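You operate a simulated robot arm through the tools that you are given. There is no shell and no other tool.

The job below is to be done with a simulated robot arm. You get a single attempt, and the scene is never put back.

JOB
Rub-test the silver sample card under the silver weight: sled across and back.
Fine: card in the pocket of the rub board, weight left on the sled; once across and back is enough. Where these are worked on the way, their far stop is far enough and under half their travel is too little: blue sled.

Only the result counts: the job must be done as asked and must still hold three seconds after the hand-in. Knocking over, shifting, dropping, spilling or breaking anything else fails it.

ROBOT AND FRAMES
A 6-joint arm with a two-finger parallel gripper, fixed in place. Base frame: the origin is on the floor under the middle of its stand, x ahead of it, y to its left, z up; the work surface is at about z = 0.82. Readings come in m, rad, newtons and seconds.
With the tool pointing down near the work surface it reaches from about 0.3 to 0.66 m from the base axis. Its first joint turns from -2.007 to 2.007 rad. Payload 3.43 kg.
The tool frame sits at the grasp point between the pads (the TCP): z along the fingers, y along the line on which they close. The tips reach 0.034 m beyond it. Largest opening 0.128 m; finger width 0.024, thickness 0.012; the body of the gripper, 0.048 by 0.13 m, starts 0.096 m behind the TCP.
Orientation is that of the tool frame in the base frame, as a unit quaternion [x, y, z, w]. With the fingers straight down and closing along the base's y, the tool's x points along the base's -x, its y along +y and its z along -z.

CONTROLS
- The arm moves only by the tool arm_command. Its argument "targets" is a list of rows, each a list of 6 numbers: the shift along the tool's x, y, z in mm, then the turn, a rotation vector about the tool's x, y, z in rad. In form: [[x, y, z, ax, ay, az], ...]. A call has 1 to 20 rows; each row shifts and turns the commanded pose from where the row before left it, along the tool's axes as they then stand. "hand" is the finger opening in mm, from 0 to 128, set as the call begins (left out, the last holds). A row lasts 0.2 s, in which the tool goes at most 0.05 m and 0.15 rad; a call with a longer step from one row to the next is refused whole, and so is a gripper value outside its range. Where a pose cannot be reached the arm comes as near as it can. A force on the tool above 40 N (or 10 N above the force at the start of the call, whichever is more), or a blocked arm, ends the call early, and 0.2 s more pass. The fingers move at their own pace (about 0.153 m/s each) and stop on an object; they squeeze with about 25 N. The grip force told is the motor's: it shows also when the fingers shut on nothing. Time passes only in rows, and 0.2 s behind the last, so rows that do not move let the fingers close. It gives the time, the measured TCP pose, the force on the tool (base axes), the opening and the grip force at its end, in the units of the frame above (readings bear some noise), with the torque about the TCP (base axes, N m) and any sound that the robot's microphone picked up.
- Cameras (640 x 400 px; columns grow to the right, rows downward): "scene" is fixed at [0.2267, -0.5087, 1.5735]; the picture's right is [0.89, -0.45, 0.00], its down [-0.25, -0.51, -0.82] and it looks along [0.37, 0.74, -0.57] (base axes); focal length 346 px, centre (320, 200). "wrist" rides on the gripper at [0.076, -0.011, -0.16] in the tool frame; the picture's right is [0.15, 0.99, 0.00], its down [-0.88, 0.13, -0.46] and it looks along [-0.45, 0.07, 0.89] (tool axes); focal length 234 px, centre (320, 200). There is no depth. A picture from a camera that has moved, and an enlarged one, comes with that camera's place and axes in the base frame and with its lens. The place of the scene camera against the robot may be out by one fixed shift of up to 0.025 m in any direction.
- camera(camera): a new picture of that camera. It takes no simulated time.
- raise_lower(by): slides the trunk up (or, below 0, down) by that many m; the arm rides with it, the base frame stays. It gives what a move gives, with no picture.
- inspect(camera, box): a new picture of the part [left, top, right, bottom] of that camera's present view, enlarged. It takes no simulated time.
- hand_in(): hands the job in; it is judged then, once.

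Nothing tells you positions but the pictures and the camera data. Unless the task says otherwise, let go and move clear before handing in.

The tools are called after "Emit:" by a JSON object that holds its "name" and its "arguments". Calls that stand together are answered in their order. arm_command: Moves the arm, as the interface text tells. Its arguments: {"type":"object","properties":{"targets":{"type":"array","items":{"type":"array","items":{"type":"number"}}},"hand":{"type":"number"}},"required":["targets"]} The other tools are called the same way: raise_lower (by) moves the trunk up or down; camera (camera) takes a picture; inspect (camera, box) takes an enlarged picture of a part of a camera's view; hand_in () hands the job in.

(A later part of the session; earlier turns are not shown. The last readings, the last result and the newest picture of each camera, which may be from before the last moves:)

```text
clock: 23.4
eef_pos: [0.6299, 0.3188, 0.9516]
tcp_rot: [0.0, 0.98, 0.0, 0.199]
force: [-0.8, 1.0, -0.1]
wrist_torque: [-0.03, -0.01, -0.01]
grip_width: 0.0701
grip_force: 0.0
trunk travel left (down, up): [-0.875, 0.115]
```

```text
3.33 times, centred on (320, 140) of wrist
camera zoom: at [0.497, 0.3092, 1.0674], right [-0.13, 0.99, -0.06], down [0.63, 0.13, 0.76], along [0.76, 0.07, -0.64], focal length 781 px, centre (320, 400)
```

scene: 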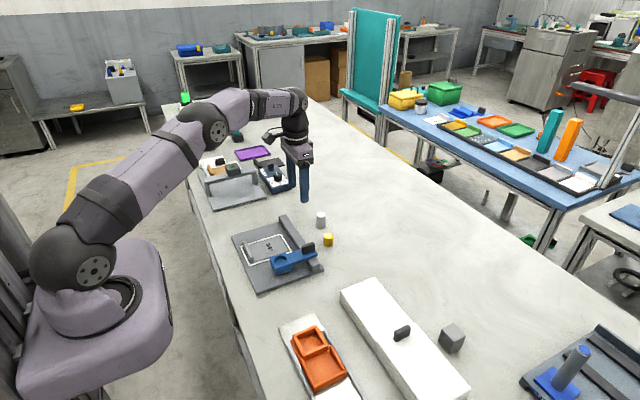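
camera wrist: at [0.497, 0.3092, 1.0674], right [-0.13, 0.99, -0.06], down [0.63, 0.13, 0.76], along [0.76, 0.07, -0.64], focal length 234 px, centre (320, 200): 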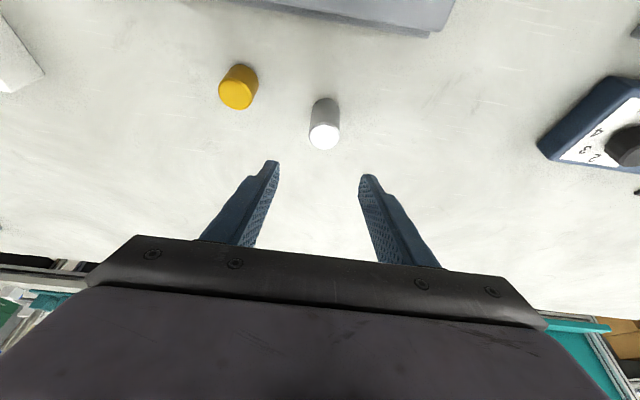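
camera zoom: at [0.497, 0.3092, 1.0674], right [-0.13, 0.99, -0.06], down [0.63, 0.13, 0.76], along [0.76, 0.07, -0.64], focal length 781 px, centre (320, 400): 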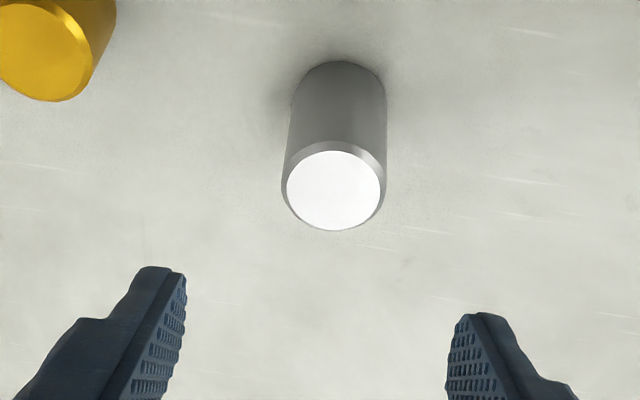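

The weight is centred between the fingers. I'll go straight down to grip height with the fingers either side of it.

Emit:
{"name": "arm_command", "arguments": {"targets": [[6.07, 0, 14.37, 0, 0, 0], [6.07, 0, 14.37, 0, 0, 0], [6.07, 0, 14.37, 0, 0, 0], [6.07, 0, 14.37, 0, 0, 0], [6.07, 0, 14.37, 0, 0, 0], [0, 0, 0, 0, 0, 0]], "hand": 70}}

Emit:
{"name": "camera", "arguments": {"camera": "wrist"}}

Emit:
{"name": "inspect", "arguments": {"camera": "scene", "box": [280, 160, 380, 260]}}

```text
clock: 24.8
eef_pos: [0.6289, 0.32, 0.8722]
tcp_rot: [-0.001, 0.98, 0.0, 0.197]
force: [0.6, -0.3, -0.6]
wrist_torque: [-0.01, 0.0, 0.02]
grip_width: 0.07
grip_force: 0.1
trunk travel left (down, up): [-0.875, 0.115]
```

```text
taken
camera wrist: at [0.4966, 0.3095, 0.9893], right [-0.13, 0.99, -0.06], down [0.63, 0.13, 0.76], along [0.76, 0.07, -0.64], focal length 234 px, centre (320, 200)
```

wrist: 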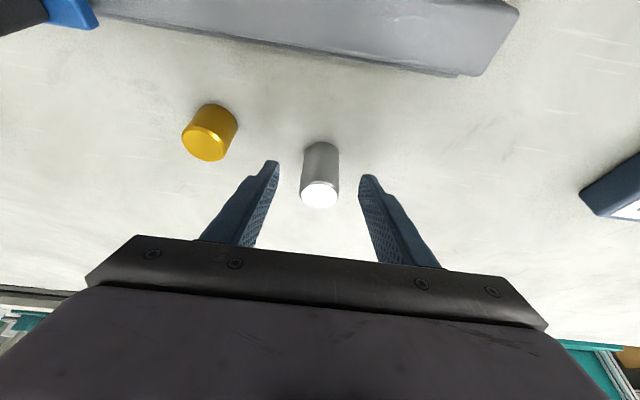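

```text
4.00 times, centred on (330, 210) of scene
camera zoom: at [0.2267, -0.5087, 1.5735], right [0.89, -0.45, 0.0], down [-0.25, -0.51, -0.82], along [0.37, 0.74, -0.57], focal length 1382 px, centre (280, 160)
```

zoom: 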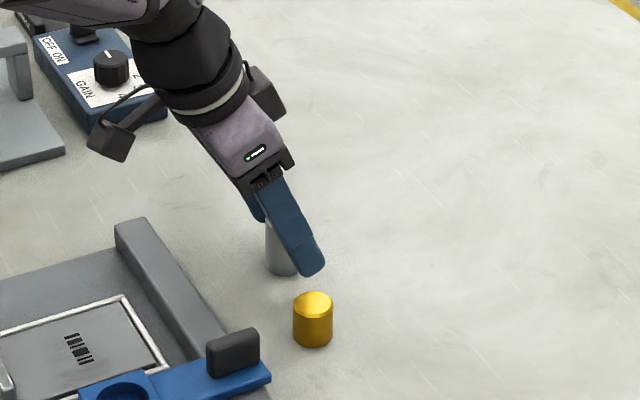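

The fingers straddle the weight. I'll close on it.

Emit:
{"name": "arm_command", "arguments": {"targets": [[0, 0, 0, 0, 0, 0], [0, 0, 0, 0, 0, 0], [0, 0, 0, 0, 0, 0], [0, 0, 0, 0, 0, 0]], "hand": 0}}

Emit:
{"name": "inspect", "arguments": {"camera": "wrist", "box": [240, 120, 400, 240]}}

```text
clock: 25.8
eef_pos: [0.6287, 0.32, 0.8718]
tcp_rot: [0.0, 0.98, 0.0, 0.197]
force: [-0.2, -1.3, 0.3]
wrist_torque: [-0.03, -0.01, 0.05]
grip_width: 0.0312
grip_force: 24.8
trunk travel left (down, up): [-0.875, 0.115]
```

```text
3.33 times, centred on (320, 180) of wrist
camera zoom: at [0.4967, 0.3094, 0.9894], right [-0.13, 0.99, -0.06], down [0.63, 0.13, 0.76], along [0.76, 0.07, -0.64], focal length 781 px, centre (320, 267)
```

zoom: 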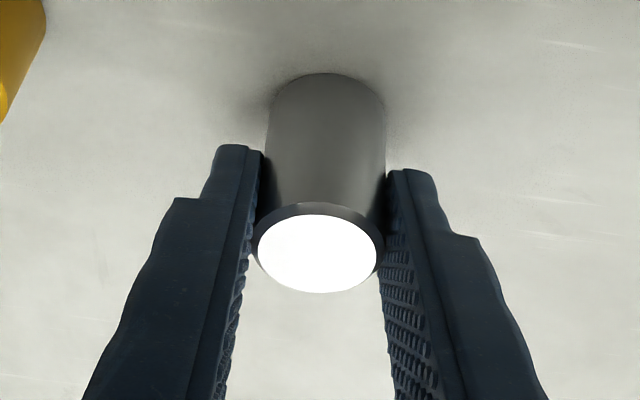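

The weight is held at 31.2 mm. I'll lift it straight up.

Emit:
{"name": "arm_command", "arguments": {"targets": [[-1.95, 0, -4.6, 0, 0, 0], [-5.8, 0, -13.8, 0, 0, 0], [-7.8, 0, -18.4, 0, 0, 0], [-7.8, 0, -18.4, 0, 0, 0], [-7.8, 0, -18.4, 0, 0, 0], [-7.8, 0, -18.4, 0, 0, 0], [-3.9, 0, -9.2, 0, 0, 0], [0, 0, 0, 0, 0, 0]]}}

Emit:
{"name": "camera", "arguments": {"camera": "wrist"}}

Emit:
{"name": "inspect", "arguments": {"camera": "scene", "box": [260, 140, 380, 260]}}

```text
clock: 27.6
eef_pos: [0.6287, 0.3211, 0.9824]
tcp_rot: [0.0, 0.98, -0.001, 0.198]
force: [0.3, 0.3, -3.0]
wrist_torque: [0.01, 0.0, -0.04]
grip_width: 0.0311
grip_force: 24.6
trunk travel left (down, up): [-0.875, 0.115]
```

```text
taken
camera wrist: at [0.4968, 0.3098, 1.0988], right [-0.13, 0.99, -0.06], down [0.63, 0.13, 0.76], along [0.76, 0.07, -0.64], focal length 234 px, centre (320, 200)
```

wrist: 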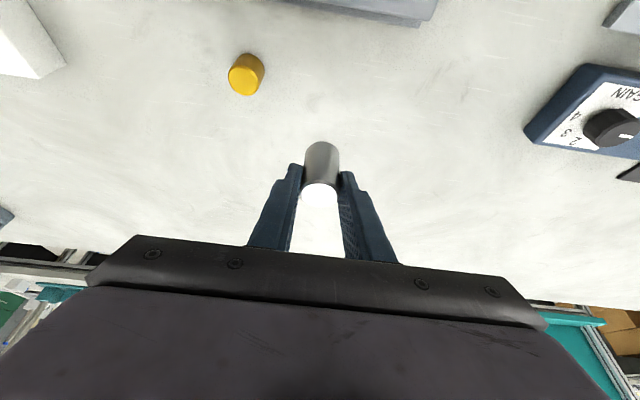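

```text
3.33 times, centred on (320, 200) of scene
camera zoom: at [0.2267, -0.5087, 1.5735], right [0.89, -0.45, 0.0], down [-0.25, -0.51, -0.82], along [0.37, 0.74, -0.57], focal length 1152 px, centre (320, 200)
```

zoom: 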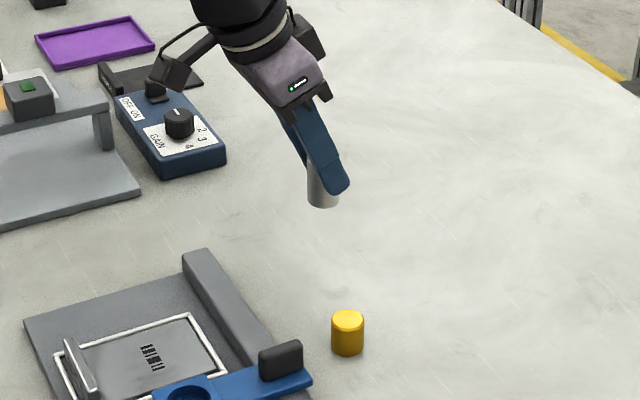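

The weight is upright in the gripper. I'll carry it in toward the sled, stopping a little beyond the cup so the cup stays in view.

Emit:
{"name": "arm_command", "arguments": {"targets": [[19.8, -23.3, -8.37, 0, 0, 0], [19.8, -23.3, -8.37, 0, 0, 0], [19.8, -23.3, -8.37, 0, 0, 0], [19.8, -23.3, -8.37, 0, 0, 0], [19.8, -23.3, -8.37, 0, 0, 0], [19.8, -23.3, -8.37, 0, 0, 0], [0, 0, 0, 0, 0, 0]]}}

Emit:
{"name": "camera", "arguments": {"camera": "wrist"}}

Emit:
{"name": "inspect", "arguments": {"camera": "scene", "box": [230, 170, 350, 290]}}

```text
clock: 29.2
eef_pos: [0.5007, 0.1799, 0.9809]
tcp_rot: [0.0, 0.98, -0.001, 0.198]
force: [-0.3, 0.3, -3.2]
wrist_torque: [0.01, 0.01, -0.01]
grip_width: 0.0313
grip_force: 25.6
trunk travel left (down, up): [-0.875, 0.115]
```

```text
taken
camera wrist: at [0.3681, 0.1699, 1.0981], right [-0.13, 0.99, -0.06], down [0.63, 0.13, 0.76], along [0.76, 0.07, -0.64], focal length 234 px, centre (320, 200)
```

wrist: 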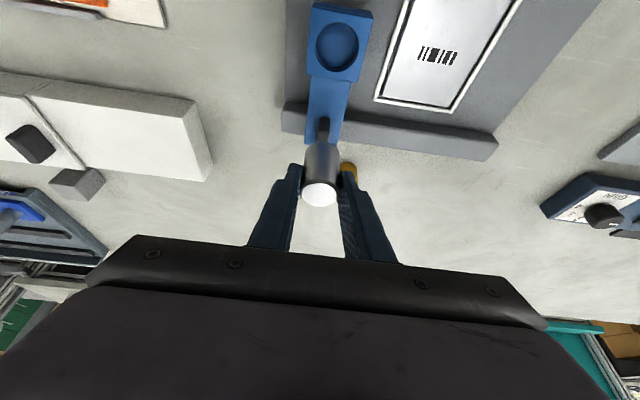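

```text
3.33 times, centred on (290, 230) of scene
camera zoom: at [0.2267, -0.5087, 1.5735], right [0.89, -0.45, 0.0], down [-0.25, -0.51, -0.82], along [0.37, 0.74, -0.57], focal length 1152 px, centre (420, 100)
```

zoom: 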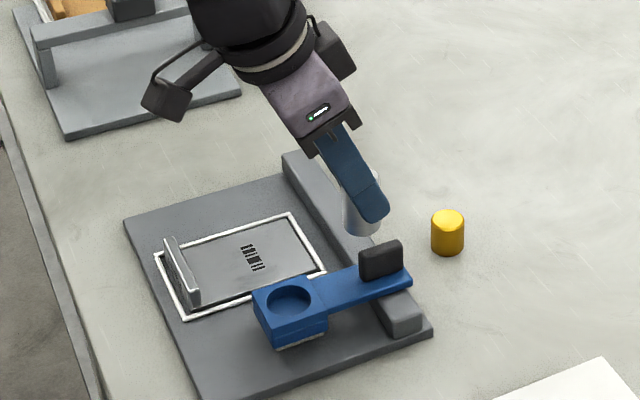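

The cup, the sled's arm and the held weight are all in view. I'll zoom in to measure the cup.

Emit:
{"name": "inspect", "arguments": {"camera": "wrist", "box": [290, 0, 390, 80]}}

Emit:
{"name": "inspect", "arguments": {"camera": "wrist", "box": [270, 100, 370, 220]}}

```text
5.00 times, centred on (340, 40) of wrist
camera zoom: at [0.3681, 0.1699, 1.0981], right [-0.13, 0.99, -0.06], down [0.63, 0.13, 0.76], along [0.76, 0.07, -0.64], focal length 1171 px, centre (220, 1000)
```

zoom: 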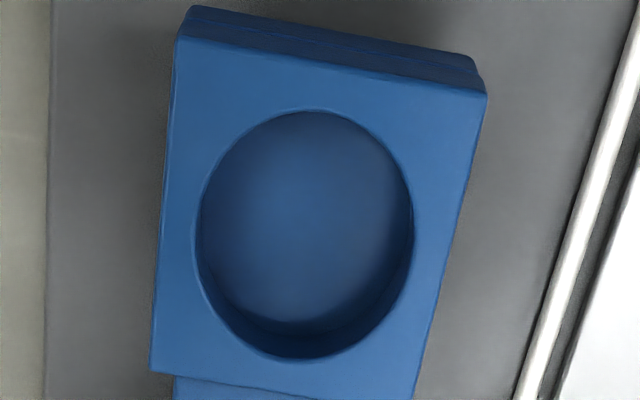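

```text
3.33 times, centred on (320, 160) of wrist
camera zoom: at [0.3681, 0.1699, 1.0981], right [-0.13, 0.99, -0.06], down [0.63, 0.13, 0.76], along [0.76, 0.07, -0.64], focal length 781 px, centre (320, 333)
```

zoom: 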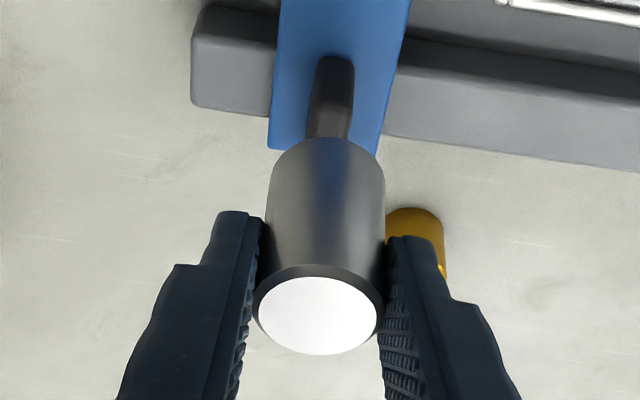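

Several views put the cup's centre at about (0.438, 0.1806) with its rim near z = 0.866. I'll move over it and come down to about 10 mm above the rim.

Emit:
{"name": "arm_command", "arguments": {"targets": [[21.2, 0, -8.95, 0, 0, 0], [21.2, 0, -8.95, 0, 0, 0], [21.2, 0, -8.95, 0, 0, 0], [6.87, 0, 16.27, 0, 0, 0], [6.87, 0, 16.27, 0, 0, 0], [6.87, 0, 16.27, 0, 0, 0], [0, 0, 0, 0, 0, 0]]}}

Emit:
{"name": "inspect", "arguments": {"camera": "wrist", "box": [240, 80, 400, 220]}}

Emit:
{"name": "inspect", "arguments": {"camera": "scene", "box": [250, 210, 330, 280]}}

```text
clock: 30.8
eef_pos: [0.4302, 0.1801, 0.9286]
tcp_rot: [0.0, 0.98, 0.0, 0.199]
force: [-0.3, -0.6, -3.4]
wrist_torque: [-0.01, -0.01, -0.04]
grip_width: 0.031
grip_force: 24.9
trunk travel left (down, up): [-0.875, 0.115]
```

```text
2.86 times, centred on (320, 150) of wrist
camera zoom: at [0.2985, 0.1693, 1.0455], right [-0.13, 0.99, -0.06], down [0.63, 0.13, 0.76], along [0.76, 0.07, -0.64], focal length 669 px, centre (320, 343)
```

zoom: 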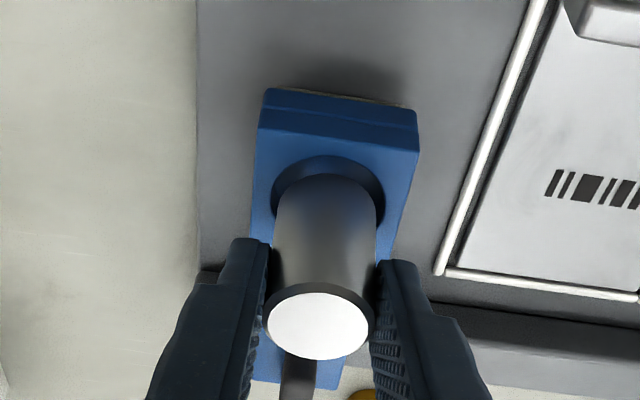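

```text
5.71 times, centred on (290, 245) of scene
camera zoom: at [0.2267, -0.5087, 1.5735], right [0.89, -0.45, 0.0], down [-0.25, -0.51, -0.82], along [0.37, 0.74, -0.57], focal length 1975 px, centre (491, -57)
```

zoom: 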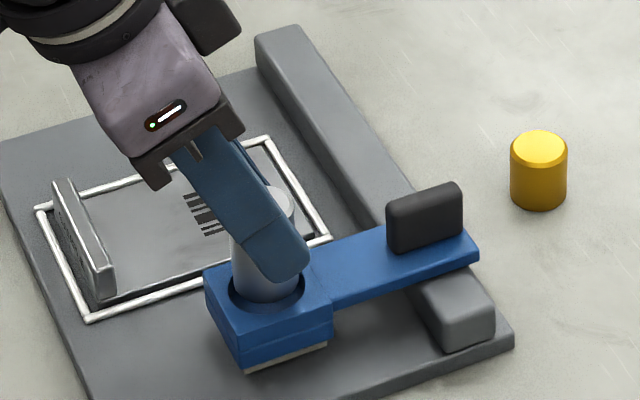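

The weight is just above the cup. I'll zoom the scene camera right in to check the x centring before it enters.

Emit:
{"name": "inspect", "arguments": {"camera": "scene", "box": [270, 235, 310, 265]}}

Emit:
{"name": "inspect", "arguments": {"camera": "wrist", "box": [290, 120, 350, 165]}}

```text
13.33 times, centred on (290, 250) of scene
camera zoom: at [0.2267, -0.5087, 1.5735], right [0.89, -0.45, 0.0], down [-0.25, -0.51, -0.82], along [0.37, 0.74, -0.57], focal length 4608 px, centre (720, -467)
```

zoom: 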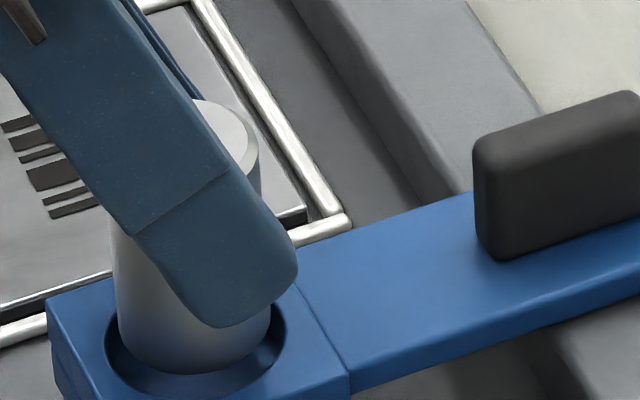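

```text
8.89 times, centred on (320, 142) of wrist
camera zoom: at [0.2985, 0.1693, 1.0455], right [-0.13, 0.99, -0.06], down [0.63, 0.13, 0.76], along [0.76, 0.07, -0.64], focal length 2082 px, centre (320, 711)
```

zoom: 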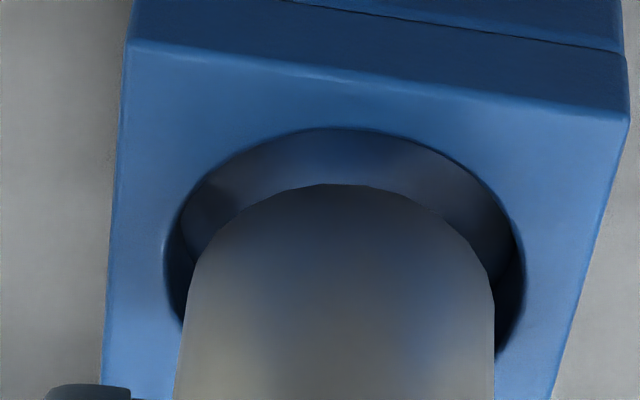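

Emit:
{"name": "inspect", "arguments": {"camera": "scene", "box": [266, 246, 302, 273]}}

```text
14.81 times, centred on (284, 260) of scene
camera zoom: at [0.2267, -0.5087, 1.5735], right [0.89, -0.45, 0.0], down [-0.25, -0.51, -0.82], along [0.37, 0.74, -0.57], focal length 5120 px, centre (853, -682)
```

zoom: 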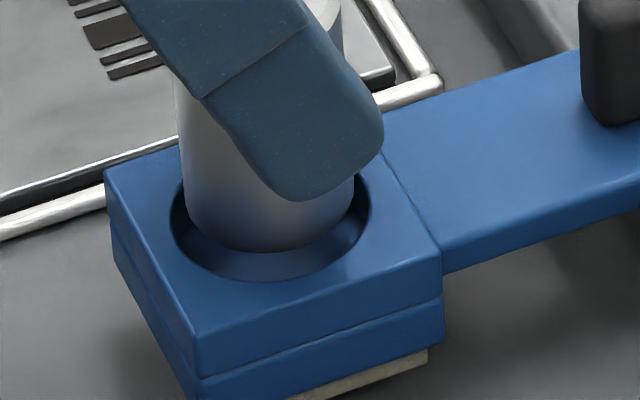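

The weight is centred on the cup to within about 1 mm, and its bottom is around 5 mm above the rim. I'll lower it into the cup in small steps.

Emit:
{"name": "arm_command", "arguments": {"targets": [[0.78, 0, 1.84, 0, 0, 0], [0.78, 0, 1.84, 0, 0, 0], [0.78, 0, 1.84, 0, 0, 0], [0.78, 0, 1.84, 0, 0, 0], [0, 0, 0, 0, 0, 0]]}}

Emit:
{"name": "inspect", "arguments": {"camera": "scene", "box": [266, 246, 302, 273]}}

Emit:
{"name": "inspect", "arguments": {"camera": "wrist", "box": [290, 120, 350, 165]}}

```text
clock: 32.0
eef_pos: [0.4312, 0.1796, 0.9207]
tcp_rot: [0.0, 0.98, 0.0, 0.199]
force: [-0.1, -0.1, -2.5]
wrist_torque: [-0.03, 0.04, -0.02]
grip_width: 0.0313
grip_force: 25.0
trunk travel left (down, up): [-0.875, 0.115]
```

```text
14.81 times, centred on (284, 260) of scene
camera zoom: at [0.2267, -0.5087, 1.5735], right [0.89, -0.45, 0.0], down [-0.25, -0.51, -0.82], along [0.37, 0.74, -0.57], focal length 5120 px, centre (853, -682)
```

zoom: 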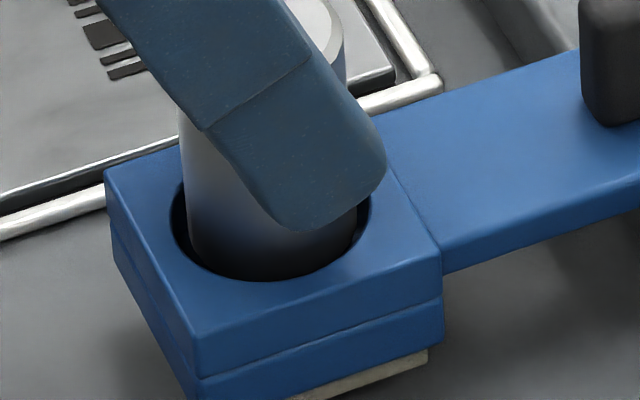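

```text
8.89 times, centred on (320, 142) of wrist
camera zoom: at [0.2987, 0.1697, 1.0375], right [-0.13, 0.99, -0.06], down [0.63, 0.13, 0.76], along [0.76, 0.07, -0.64], focal length 2082 px, centre (320, 711)
```

zoom: 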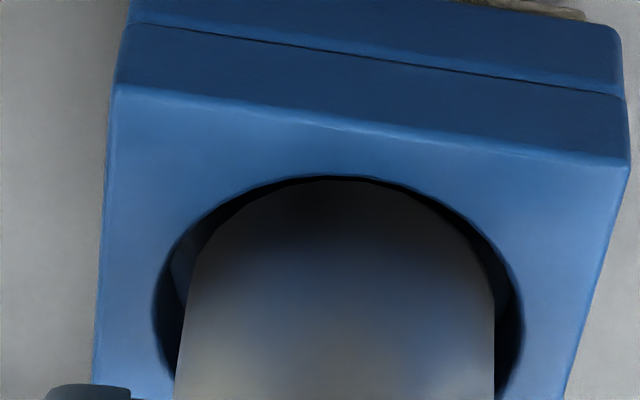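

The weight is now inside the rim with even gaps. I'll continue down until it rests on the cup floor.

Emit:
{"name": "arm_command", "arguments": {"targets": [[0.78, 0, 1.84, 0, 0, 0], [0.78, 0, 1.84, 0, 0, 0], [0, 0, 0, 0, 0, 0]]}}

Emit:
{"name": "inspect", "arguments": {"camera": "scene", "box": [266, 246, 302, 273]}}

```text
clock: 32.8
eef_pos: [0.4307, 0.1808, 0.9173]
tcp_rot: [-0.001, 0.98, 0.0, 0.198]
force: [-0.3, 0.0, -2.6]
wrist_torque: [-0.01, 0.05, 0.03]
grip_width: 0.0313
grip_force: 24.6
trunk travel left (down, up): [-0.875, 0.115]
```

```text
14.81 times, centred on (284, 260) of scene
camera zoom: at [0.2267, -0.5087, 1.5735], right [0.89, -0.45, 0.0], down [-0.25, -0.51, -0.82], along [0.37, 0.74, -0.57], focal length 5120 px, centre (853, -682)
```

zoom: 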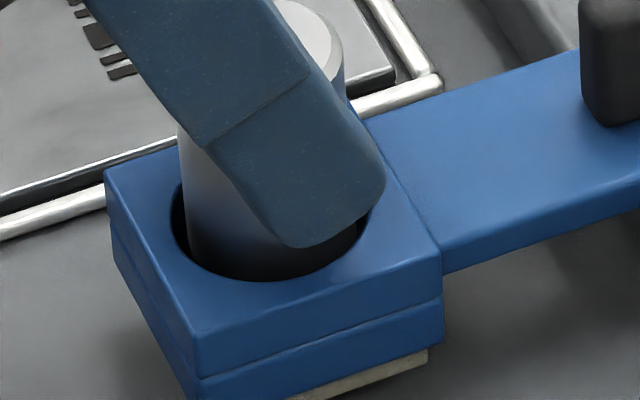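

Emit:
{"name": "arm_command", "arguments": {"targets": [[0.39, 0, 0.92, 0, 0, 0], [0.39, 0, 0.92, 0, 0, 0], [0, 0, 0, 0, 0, 0]]}}

Emit:
{"name": "inspect", "arguments": {"camera": "wrist", "box": [240, 80, 400, 220]}}

```text
clock: 33.6
eef_pos: [0.4311, 0.1809, 0.9149]
tcp_rot: [-0.001, 0.98, 0.0, 0.199]
force: [0.7, -0.6, -2.8]
wrist_torque: [-0.02, 0.02, 0.03]
grip_width: 0.0314
grip_force: 25.6
trunk travel left (down, up): [-0.875, 0.115]
```

```text
2.86 times, centred on (320, 150) of wrist
camera zoom: at [0.2987, 0.1699, 1.0315], right [-0.13, 0.99, -0.06], down [0.63, 0.13, 0.76], along [0.76, 0.07, -0.64], focal length 669 px, centre (320, 343)
```

zoom: 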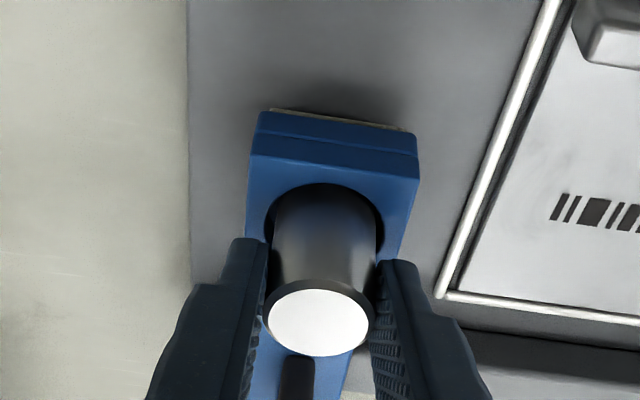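

Emit:
{"name": "arm_command", "arguments": {"targets": [[0.39, 0, 0.92, 0, 0, 0], [0, 0, 0, 0, 0, 0]]}}

Emit:
{"name": "arm_command", "arguments": {"targets": [[0.39, 0, 0.92, 0, 0, 0], [0, 0, 0, 0, 0, 0]]}}

Emit:
{"name": "inspect", "arguments": {"camera": "scene", "box": [266, 246, 302, 273]}}

```text
clock: 34.2
eef_pos: [0.4303, 0.1803, 0.9147]
tcp_rot: [0.0, 0.98, 0.0, 0.2]
force: [0.4, 1.0, 1.8]
wrist_torque: [0.04, 0.07, -0.04]
grip_width: 0.0315
grip_force: 25.3
trunk travel left (down, up): [-0.875, 0.115]
```

```text
clock: 34.8
eef_pos: [0.4303, 0.181, 0.9143]
tcp_rot: [-0.001, 0.98, 0.001, 0.201]
force: [-1.0, 1.5, 8.2]
wrist_torque: [0.04, 0.12, 0.03]
grip_width: 0.031
grip_force: 25.2
trunk travel left (down, up): [-0.875, 0.115]
```

```text
14.81 times, centred on (284, 260) of scene
camera zoom: at [0.2267, -0.5087, 1.5735], right [0.89, -0.45, 0.0], down [-0.25, -0.51, -0.82], along [0.37, 0.74, -0.57], focal length 5120 px, centre (853, -682)
```

zoom: 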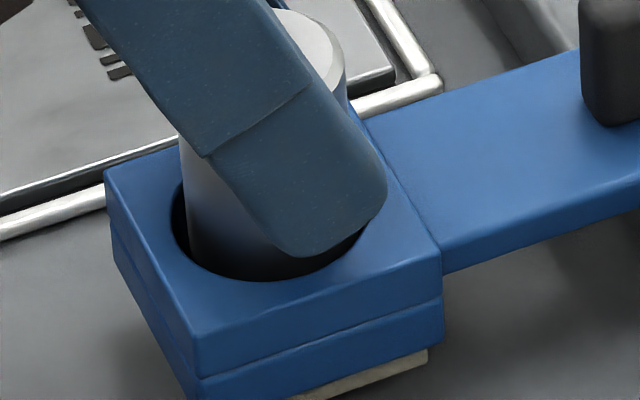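

Force rose to 8 N with the weight seated about 9 mm inside the cup. I'll release it and go straight up.

Emit:
{"name": "arm_command", "arguments": {"targets": [[0, 0, 0, 0, 0, 0], [0, 0, 0, 0, 0, 0], [0, 0, 0, 0, 0, 0]], "hand": 56}}

Emit:
{"name": "arm_command", "arguments": {"targets": [[-3.9, 0, -9.2, 0, 0, 0], [-5.8, 0, -13.8, 0, 0, 0], [-7.8, 0, -18.4, 0, 0, 0], [-7.8, 0, -18.4, 0, 0, 0], [-7.8, 0, -18.4, 0, 0, 0], [0, 0, 0, 0, 0, 0]]}}

Emit:
{"name": "camera", "arguments": {"camera": "wrist"}}

Emit:
{"name": "inspect", "arguments": {"camera": "scene", "box": [250, 215, 330, 285]}}

```text
clock: 35.6
eef_pos: [0.4303, 0.1796, 0.9132]
tcp_rot: [0.0, 0.98, 0.0, 0.199]
force: [1.0, 0.0, 0.3]
wrist_torque: [-0.03, 0.01, 0.0]
grip_width: 0.056
grip_force: 0.1
trunk travel left (down, up): [-0.875, 0.115]
```

```text
clock: 37.0
eef_pos: [0.4295, 0.1803, 0.9974]
tcp_rot: [-0.001, 0.98, 0.0, 0.199]
force: [-0.7, -0.6, 0.1]
wrist_torque: [-0.01, 0.03, 0.0]
grip_width: 0.0563
grip_force: 0.1
trunk travel left (down, up): [-0.875, 0.115]
```

```text
taken
camera wrist: at [0.2985, 0.17, 1.1152], right [-0.13, 0.99, -0.06], down [0.63, 0.13, 0.76], along [0.76, 0.07, -0.64], focal length 234 px, centre (320, 200)
```

wrist: 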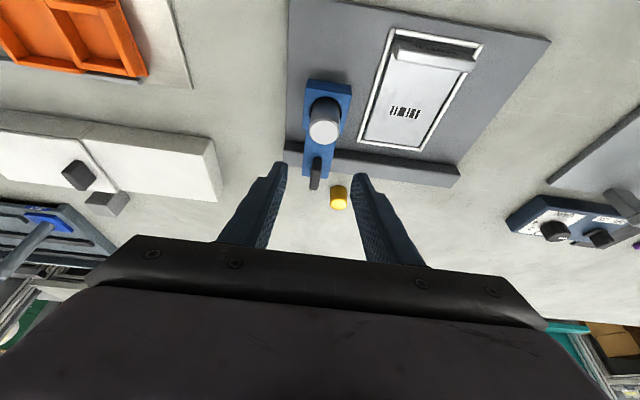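

```text
5.71 times, centred on (290, 250) of scene
camera zoom: at [0.2267, -0.5087, 1.5735], right [0.89, -0.45, 0.0], down [-0.25, -0.51, -0.82], along [0.37, 0.74, -0.57], focal length 1975 px, centre (491, -86)
```

zoom: 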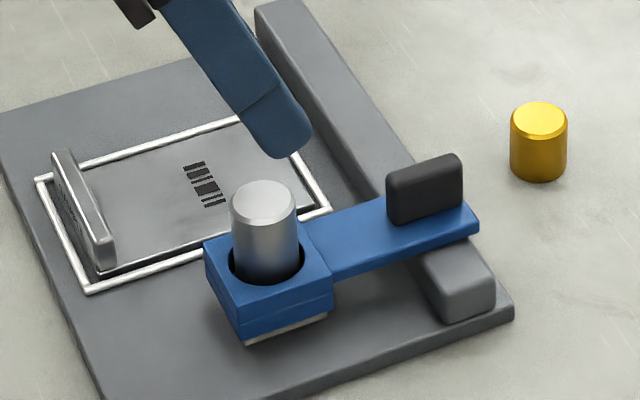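

The weight stands in the sled's cup. I'll straighten the tool and move toward the sled's black handle to look at it.

Emit:
{"name": "arm_command", "arguments": {"targets": [[0, 0, 0, 0, 0.1, 0], [0, 0, 0, 0, 0.1, 0], [0, 0, 0, 0, 0.1, 0], [0, 0, 0, 0, 0.1, 0], [-20, 0, -10, 0, 0, 0], [-25, 0, -10, 0, 0, 0], [-25, 0, 0, 0, 0, 0], [0, 0, 0, 0, 0, 0]], "hand": 80}}

Emit:
{"name": "camera", "arguments": {"camera": "wrist"}}

Emit:
{"name": "inspect", "arguments": {"camera": "wrist", "box": [260, 80, 380, 190]}}

```text
clock: 38.8
eef_pos: [0.4994, 0.1796, 1.0192]
tcp_rot: [0.0, 1.0, 0.0, 0.0]
force: [-0.6, -0.6, -0.5]
wrist_torque: [-0.02, -0.01, -0.02]
grip_width: 0.0801
grip_force: 0.0
trunk travel left (down, up): [-0.875, 0.115]
```

```text
taken
camera wrist: at [0.4236, 0.1699, 1.1776], right [-0.15, 0.99, 0.0], down [0.88, 0.13, 0.46], along [0.45, 0.07, -0.89], focal length 234 px, centre (320, 200)
```

wrist: 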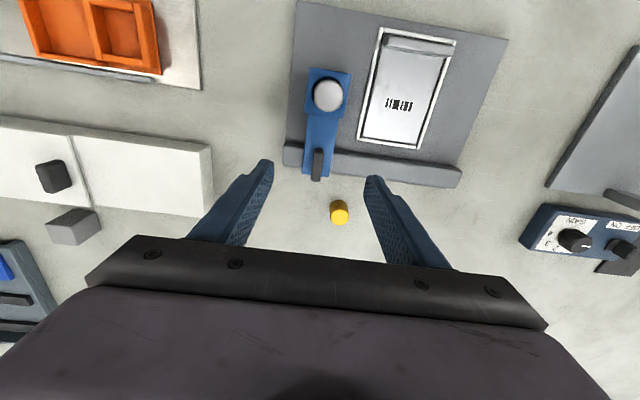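

```text
3.64 times, centred on (320, 135) of wrist
camera zoom: at [0.4236, 0.1699, 1.1776], right [-0.15, 0.99, 0.0], down [0.88, 0.13, 0.46], along [0.45, 0.07, -0.89], focal length 852 px, centre (320, 436)
```

zoom: 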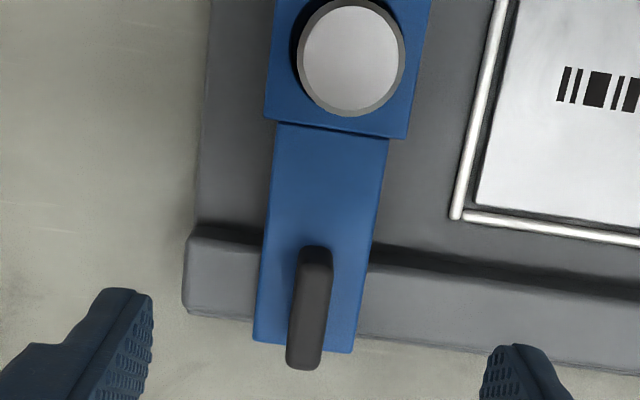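

The handle is centred near (0.524, 0.1805), about 11 mm thick, with its top near z = 0.895. I'll move above it and come down to just over it.

Emit:
{"name": "arm_command", "arguments": {"targets": [[-12, 0, 10, 0, 0, 0], [-12, 0, 20, 0, 0, 0], [0, 0, 25, 0, 0, 0], [0, 0, 20, 0, 0, 0], [0, 0, 10, 0, 0, 0], [0, 0, 0, 0, 0, 0]], "hand": 50}}

Emit:
{"name": "inspect", "arguments": {"camera": "wrist", "box": [220, 100, 420, 240]}}

Emit:
{"name": "inspect", "arguments": {"camera": "scene", "box": [250, 190, 350, 290]}}

```text
clock: 40.2
eef_pos: [0.5246, 0.1799, 0.9332]
tcp_rot: [0.0, 1.0, 0.0, 0.001]
force: [0.7, 0.1, 0.7]
wrist_torque: [-0.02, 0.02, -0.01]
grip_width: 0.0502
grip_force: 0.0
trunk travel left (down, up): [-0.875, 0.115]
```

```text
2.86 times, centred on (320, 170) of wrist
camera zoom: at [0.4482, 0.1699, 1.0916], right [-0.15, 0.99, 0.0], down [0.88, 0.13, 0.46], along [0.45, 0.07, -0.89], focal length 669 px, centre (320, 286)
```

zoom: 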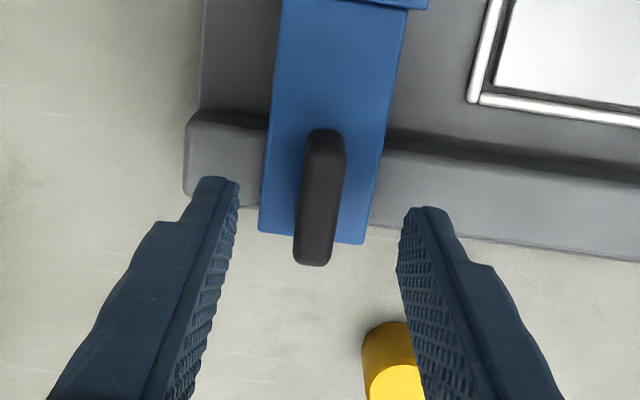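

```text
4.00 times, centred on (300, 240) of scene
camera zoom: at [0.2267, -0.5087, 1.5735], right [0.89, -0.45, 0.0], down [-0.25, -0.51, -0.82], along [0.37, 0.74, -0.57], focal length 1382 px, centre (400, 40)
```

zoom: 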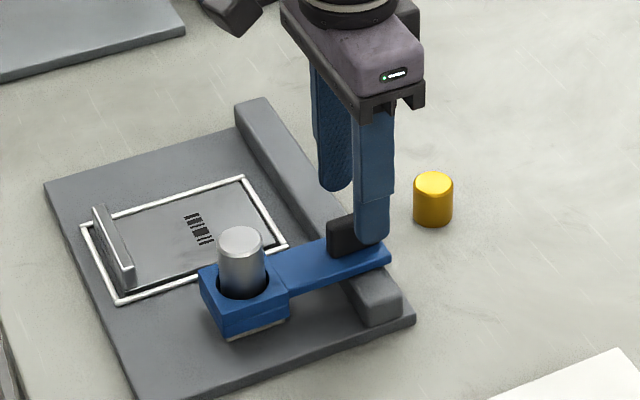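

The handle sits midway between the fingers and the yellow weight is well clear of the path. I'll go down around the handle and close on it.

Emit:
{"name": "arm_command", "arguments": {"targets": [[0, 0, 8, 0, 0, 0], [0, 0, 8, 0, 0, 0], [0, 0, 5, 0, 0, 0], [0, 0, 0, 0, 0, 0]], "hand": 50}}

Emit:
{"name": "inspect", "arguments": {"camera": "wrist", "box": [220, 100, 420, 240]}}

Emit:
{"name": "inspect", "arguments": {"camera": "scene", "box": [270, 210, 330, 270]}}

```text
clock: 41.2
eef_pos: [0.5234, 0.1802, 0.9123]
tcp_rot: [0.0, 1.0, 0.001, 0.0]
force: [-0.8, -0.2, 0.5]
wrist_torque: [0.0, 0.03, 0.0]
grip_width: 0.05
grip_force: 0.1
trunk travel left (down, up): [-0.875, 0.115]
```

```text
2.86 times, centred on (320, 170) of wrist
camera zoom: at [0.4484, 0.1696, 1.071], right [-0.15, 0.99, 0.0], down [0.88, 0.13, 0.46], along [0.45, 0.07, -0.89], focal length 669 px, centre (320, 286)
```

zoom: 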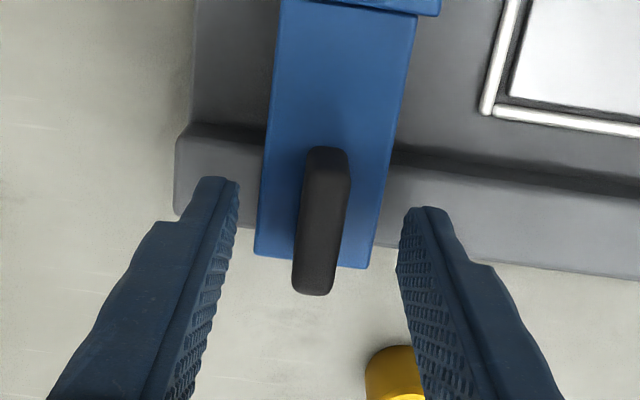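

```text
6.67 times, centred on (300, 240) of scene
camera zoom: at [0.2267, -0.5087, 1.5735], right [0.89, -0.45, 0.0], down [-0.25, -0.51, -0.82], along [0.37, 0.74, -0.57], focal length 2304 px, centre (453, -67)
```

zoom: 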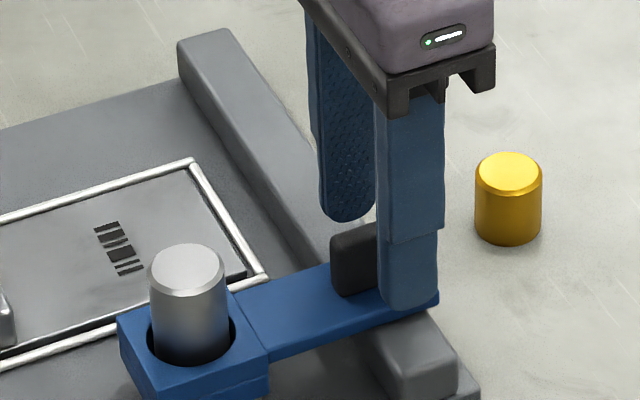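

Emit:
{"name": "arm_command", "arguments": {"targets": [[0, 0, 0, 0, 0, 0], [0, 0, 0, 0, 0, 0], [0, 0, 0, 0, 0, 0], [0, 0, 0, 0, 0, 0]], "hand": 0}}

Emit:
{"name": "inspect", "arguments": {"camera": "wrist", "box": [220, 60, 420, 240]}}

Emit:
{"name": "inspect", "arguments": {"camera": "scene", "box": [250, 200, 340, 290]}}

```text
clock: 42.2
eef_pos: [0.5238, 0.1807, 0.9106]
tcp_rot: [0.0, 1.0, 0.0, -0.001]
force: [-0.3, 0.2, -1.6]
wrist_torque: [-0.02, -0.18, 0.04]
grip_width: 0.0128
grip_force: 44.9
trunk travel left (down, up): [-0.875, 0.115]
```

```text
2.22 times, centred on (320, 150) of wrist
camera zoom: at [0.4484, 0.1696, 1.071], right [-0.15, 0.99, 0.0], down [0.88, 0.13, 0.46], along [0.45, 0.07, -0.89], focal length 520 px, centre (320, 311)
```

zoom: 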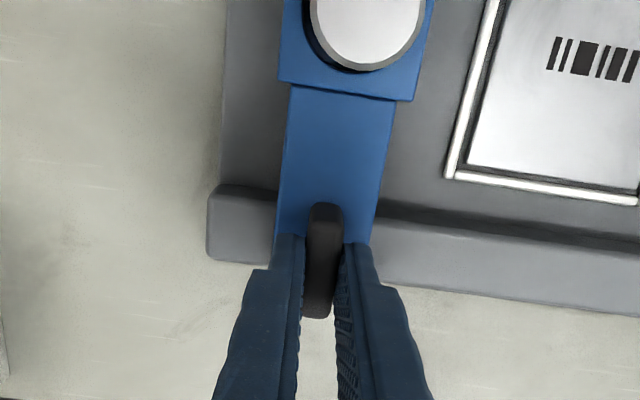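

```text
4.44 times, centred on (295, 245) of scene
camera zoom: at [0.2267, -0.5087, 1.5735], right [0.89, -0.45, 0.0], down [-0.25, -0.51, -0.82], along [0.37, 0.74, -0.57], focal length 1536 px, centre (431, 0)
```

zoom: 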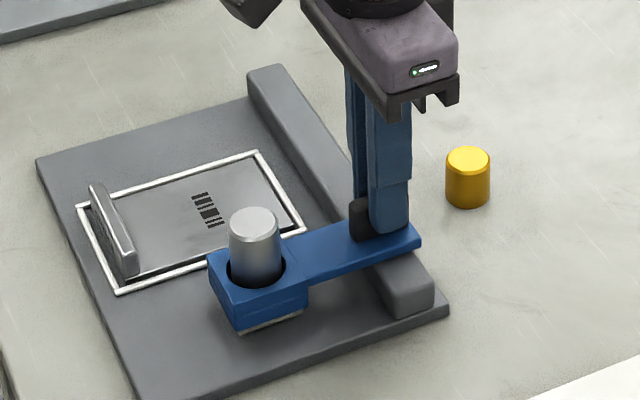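

The handle is gripped at 12.8 mm. I'll start the sled across in +y slowly and watch the forces.

Emit:
{"name": "arm_command", "arguments": {"targets": [[0, 2, 0, 0, 0, 0], [0, 4, 0, 0, 0, 0], [0, 6, 0, 0, 0, 0], [0, 8, 0, 0, 0, 0], [0, 8, 0, 0, 0, 0], [0, 8, 0, 0, 0, 0], [0, 6, 0, 0, 0, 0], [0, 4, 0, 0, 0, 0], [0, 2, 0, 0, 0, 0], [0, 0, 0, 0, 0, 0]]}}

Emit:
{"name": "inspect", "arguments": {"camera": "wrist", "box": [200, 0, 440, 220]}}

Emit:
{"name": "inspect", "arguments": {"camera": "scene", "box": [230, 190, 340, 290]}}

```text
clock: 44.4
eef_pos: [0.5246, 0.227, 0.9118]
tcp_rot: [0.001, 1.0, 0.0, 0.0]
force: [0.9, -0.2, 0.7]
wrist_torque: [-0.03, 0.22, 0.02]
grip_width: 0.0127
grip_force: 44.6
trunk travel left (down, up): [-0.875, 0.115]
```

```text
1.82 times, centred on (320, 110) of wrist
camera zoom: at [0.4484, 0.2177, 1.071], right [-0.15, 0.99, 0.0], down [0.88, 0.13, 0.46], along [0.45, 0.07, -0.89], focal length 426 px, centre (320, 364)
```

zoom: 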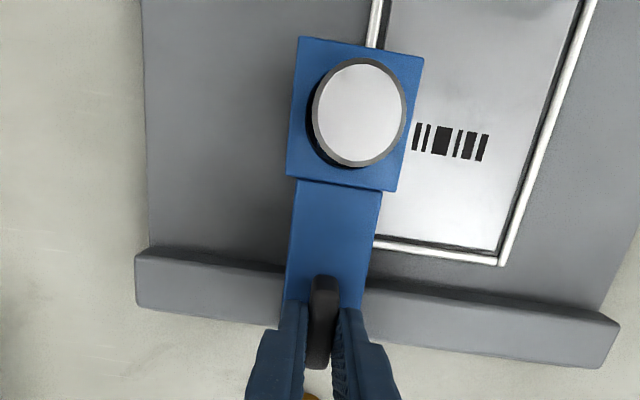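

```text
4.00 times, centred on (285, 240) of scene
camera zoom: at [0.2267, -0.5087, 1.5735], right [0.89, -0.45, 0.0], down [-0.25, -0.51, -0.82], along [0.37, 0.74, -0.57], focal length 1382 px, centre (460, 40)
```

zoom: 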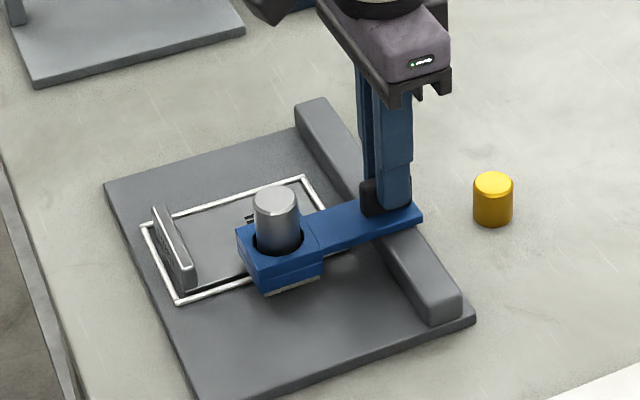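

The sled follows freely over the card and the weight is steady. I'll continue across.

Emit:
{"name": "arm_command", "arguments": {"targets": [[0, 3, 0, 0, 0, 0], [0, 6, 0, 0, 0, 0], [0, 8, 0, 0, 0, 0], [0, 8, 0, 0, 0, 0], [0, 8, 0, 0, 0, 0], [0, 8, 0, 0, 0, 0], [0, 8, 0, 0, 0, 0], [0, 6, 0, 0, 0, 0], [0, 4, 0, 0, 0, 0], [0, 2, 0, 0, 0, 0], [0, 0, 0, 0, 0, 0]]}}

Emit:
{"name": "inspect", "arguments": {"camera": "wrist", "box": [200, 0, 440, 220]}}

Emit:
{"name": "inspect", "arguments": {"camera": "scene", "box": [230, 190, 340, 290]}}

```text
clock: 46.8
eef_pos: [0.5231, 0.2904, 0.912]
tcp_rot: [0.0, 1.0, 0.0, 0.0]
force: [0.6, -0.1, 2.2]
wrist_torque: [-0.03, 0.35, 0.03]
grip_width: 0.013
grip_force: 45.1
trunk travel left (down, up): [-0.875, 0.115]
```

```text
1.82 times, centred on (320, 110) of wrist
camera zoom: at [0.4484, 0.2785, 1.0709], right [-0.15, 0.99, 0.0], down [0.88, 0.13, 0.46], along [0.45, 0.07, -0.89], focal length 426 px, centre (320, 364)
```

zoom: 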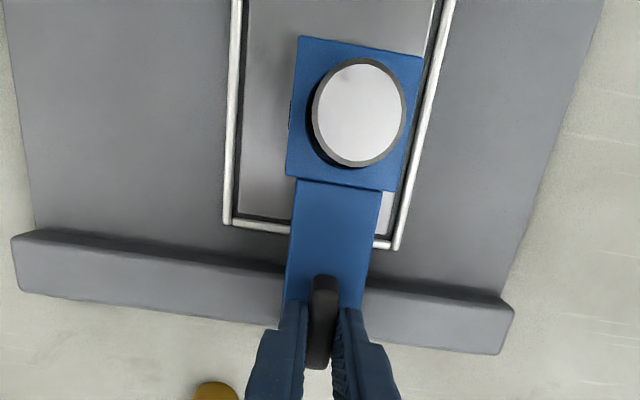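

```text
4.00 times, centred on (285, 240) of scene
camera zoom: at [0.2267, -0.5087, 1.5735], right [0.89, -0.45, 0.0], down [-0.25, -0.51, -0.82], along [0.37, 0.74, -0.57], focal length 1382 px, centre (460, 40)
```

zoom: 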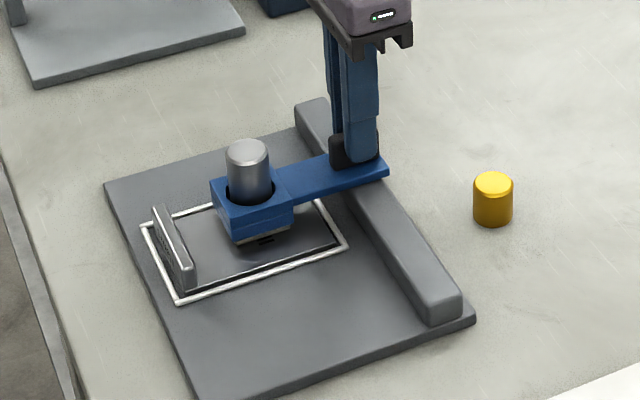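

Emit:
{"name": "arm_command", "arguments": {"targets": [[0, 3, 0, 0, 0, 0], [0, 5, 0, 0, 0, 0], [0, 6, 0, 0, 0, 0], [0, 6, 0, 0, 0, 0], [0, 6, 0, 0, 0, 0], [0, 5, 0, 0, 0, 0], [0, 4, 0, 0, 0, 0], [0, 3, 0, 0, 0, 0], [0, 2, 0, 0, 0, 0], [0, 0, 0, 0, 0, 0]]}}

Emit:
{"name": "inspect", "arguments": {"camera": "wrist", "box": [200, 0, 440, 220]}}

Emit:
{"name": "inspect", "arguments": {"camera": "scene", "box": [230, 190, 340, 290]}}

```text
clock: 49.0
eef_pos: [0.5245, 0.3294, 0.9112]
tcp_rot: [0.001, 1.0, 0.001, 0.001]
force: [-0.5, 0.5, 3.5]
wrist_torque: [-0.01, 0.4, 0.0]
grip_width: 0.0128
grip_force: 45.2
trunk travel left (down, up): [-0.875, 0.115]
```

```text
1.82 times, centred on (320, 110) of wrist
camera zoom: at [0.4483, 0.3183, 1.0709], right [-0.15, 0.99, 0.0], down [0.88, 0.13, 0.46], along [0.45, 0.07, -0.89], focal length 426 px, centre (320, 364)
```

zoom: 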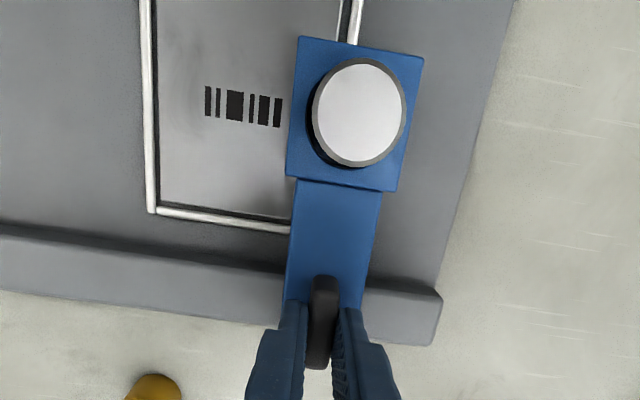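

```text
4.00 times, centred on (285, 240) of scene
camera zoom: at [0.2267, -0.5087, 1.5735], right [0.89, -0.45, 0.0], down [-0.25, -0.51, -0.82], along [0.37, 0.74, -0.57], focal length 1382 px, centre (460, 40)
```

zoom: 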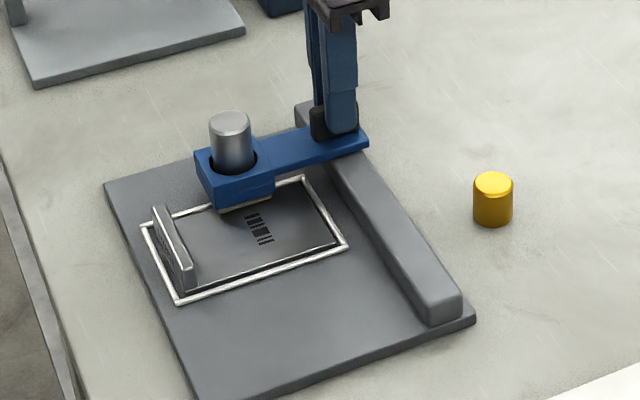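

The sled has gone about 149 mm and isn't at the stop yet. I'll creep the rest so I meet the far stop gently.

Emit:
{"name": "arm_command", "arguments": {"targets": [[0, 2, 0, 0, 0, 0], [0, 2, 0, 0, 0, 0], [0, 2, 0, 0, 0, 0], [0, 2, 0, 0, 0, 0], [0, 0, 0, 0, 0, 0]]}}

Emit:
{"name": "inspect", "arguments": {"camera": "wrist", "box": [200, 0, 440, 220]}}

```text
clock: 50.2
eef_pos: [0.5235, 0.3372, 0.9121]
tcp_rot: [0.0, 1.0, 0.0, 0.0]
force: [1.9, -0.7, 4.1]
wrist_torque: [-0.08, 0.6, 0.05]
grip_width: 0.0129
grip_force: 45.0
trunk travel left (down, up): [-0.875, 0.115]
```

```text
1.82 times, centred on (320, 110) of wrist
camera zoom: at [0.4483, 0.3264, 1.0709], right [-0.15, 0.99, 0.0], down [0.88, 0.13, 0.46], along [0.45, 0.07, -0.89], focal length 426 px, centre (320, 364)
```

zoom: 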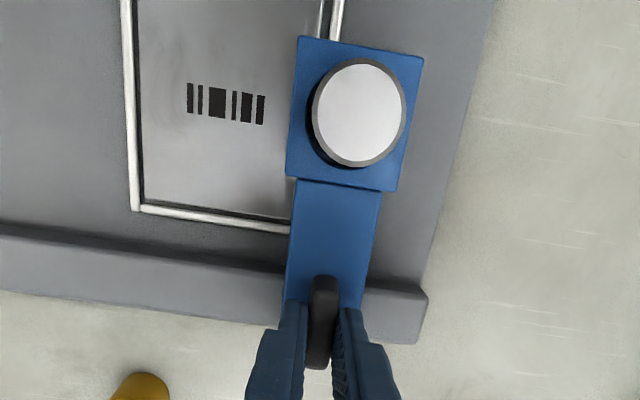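

Emit:
{"name": "arm_command", "arguments": {"targets": [[0, 2, 0, 0, 0, 0], [0, 2, 0, 0, 0, 0], [0, 2, 0, 0, 0, 0], [0, 0, 0, 0, 0, 0]]}}

Emit:
{"name": "inspect", "arguments": {"camera": "wrist", "box": [200, 0, 440, 220]}}

```text
clock: 51.2
eef_pos: [0.5233, 0.3435, 0.913]
tcp_rot: [0.0, 1.0, 0.0, 0.0]
force: [1.2, -0.7, 5.6]
wrist_torque: [-0.09, 0.04, -0.02]
grip_width: 0.0129
grip_force: 44.7
trunk travel left (down, up): [-0.875, 0.115]
```

```text
1.82 times, centred on (320, 110) of wrist
camera zoom: at [0.4483, 0.3328, 1.0709], right [-0.15, 0.99, 0.0], down [0.88, 0.13, 0.46], along [0.45, 0.07, -0.89], focal length 426 px, centre (320, 364)
```

zoom: 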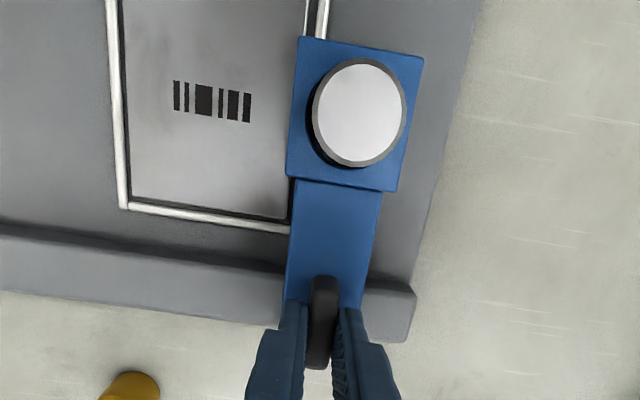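

Emit:
{"name": "arm_command", "arguments": {"targets": [[0, 2, 0, 0, 0, 0], [0, 2, 0, 0, 0, 0], [0, 2, 0, 0, 0, 0], [0, 0, 0, 0, 0, 0]]}}

Emit:
{"name": "inspect", "arguments": {"camera": "wrist", "box": [200, 0, 440, 220]}}

```text
clock: 52.2
eef_pos: [0.5236, 0.3496, 0.9129]
tcp_rot: [0.0, 1.0, -0.001, 0.0]
force: [0.7, -0.4, 2.8]
wrist_torque: [-0.01, -0.57, 0.05]
grip_width: 0.0128
grip_force: 45.0
trunk travel left (down, up): [-0.875, 0.115]
```

```text
1.82 times, centred on (320, 110) of wrist
camera zoom: at [0.4483, 0.3387, 1.0709], right [-0.15, 0.99, 0.0], down [0.88, 0.13, 0.46], along [0.45, 0.07, -0.89], focal length 426 px, centre (320, 364)
```

zoom: 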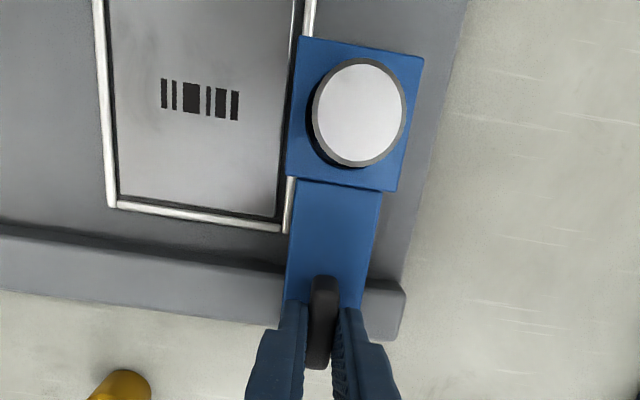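

Emit:
{"name": "arm_command", "arguments": {"targets": [[0, 1.5, 0, 0, 0, 0], [0, 1.5, 0, 0, 0, 0], [0, 1.5, 0, 0, 0, 0], [0, 0, 0, 0, 0, 0]]}}

Emit:
{"name": "inspect", "arguments": {"camera": "wrist", "box": [200, 0, 440, 220]}}

Emit:
{"name": "inspect", "arguments": {"camera": "scene", "box": [230, 190, 340, 290]}}

```text
clock: 53.2
eef_pos: [0.5244, 0.3522, 0.9121]
tcp_rot: [0.001, 1.0, 0.0, 0.0]
force: [1.7, -0.9, 0.8]
wrist_torque: [0.0, -0.84, 0.05]
grip_width: 0.0126
grip_force: 45.3
trunk travel left (down, up): [-0.875, 0.115]
```

```text
1.82 times, centred on (320, 110) of wrist
camera zoom: at [0.4484, 0.3431, 1.0709], right [-0.15, 0.99, 0.0], down [0.88, 0.13, 0.46], along [0.45, 0.07, -0.89], focal length 426 px, centre (320, 364)
```

zoom: 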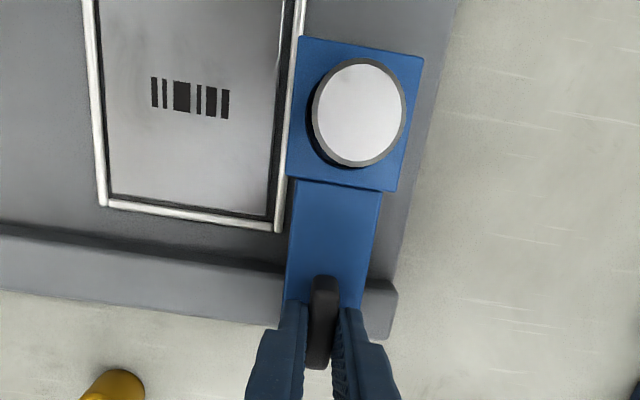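

```text
4.00 times, centred on (285, 240) of scene
camera zoom: at [0.2267, -0.5087, 1.5735], right [0.89, -0.45, 0.0], down [-0.25, -0.51, -0.82], along [0.37, 0.74, -0.57], focal length 1382 px, centre (460, 40)
```

zoom: 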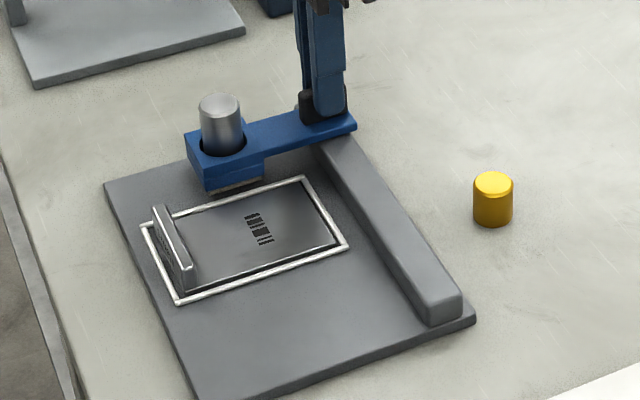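

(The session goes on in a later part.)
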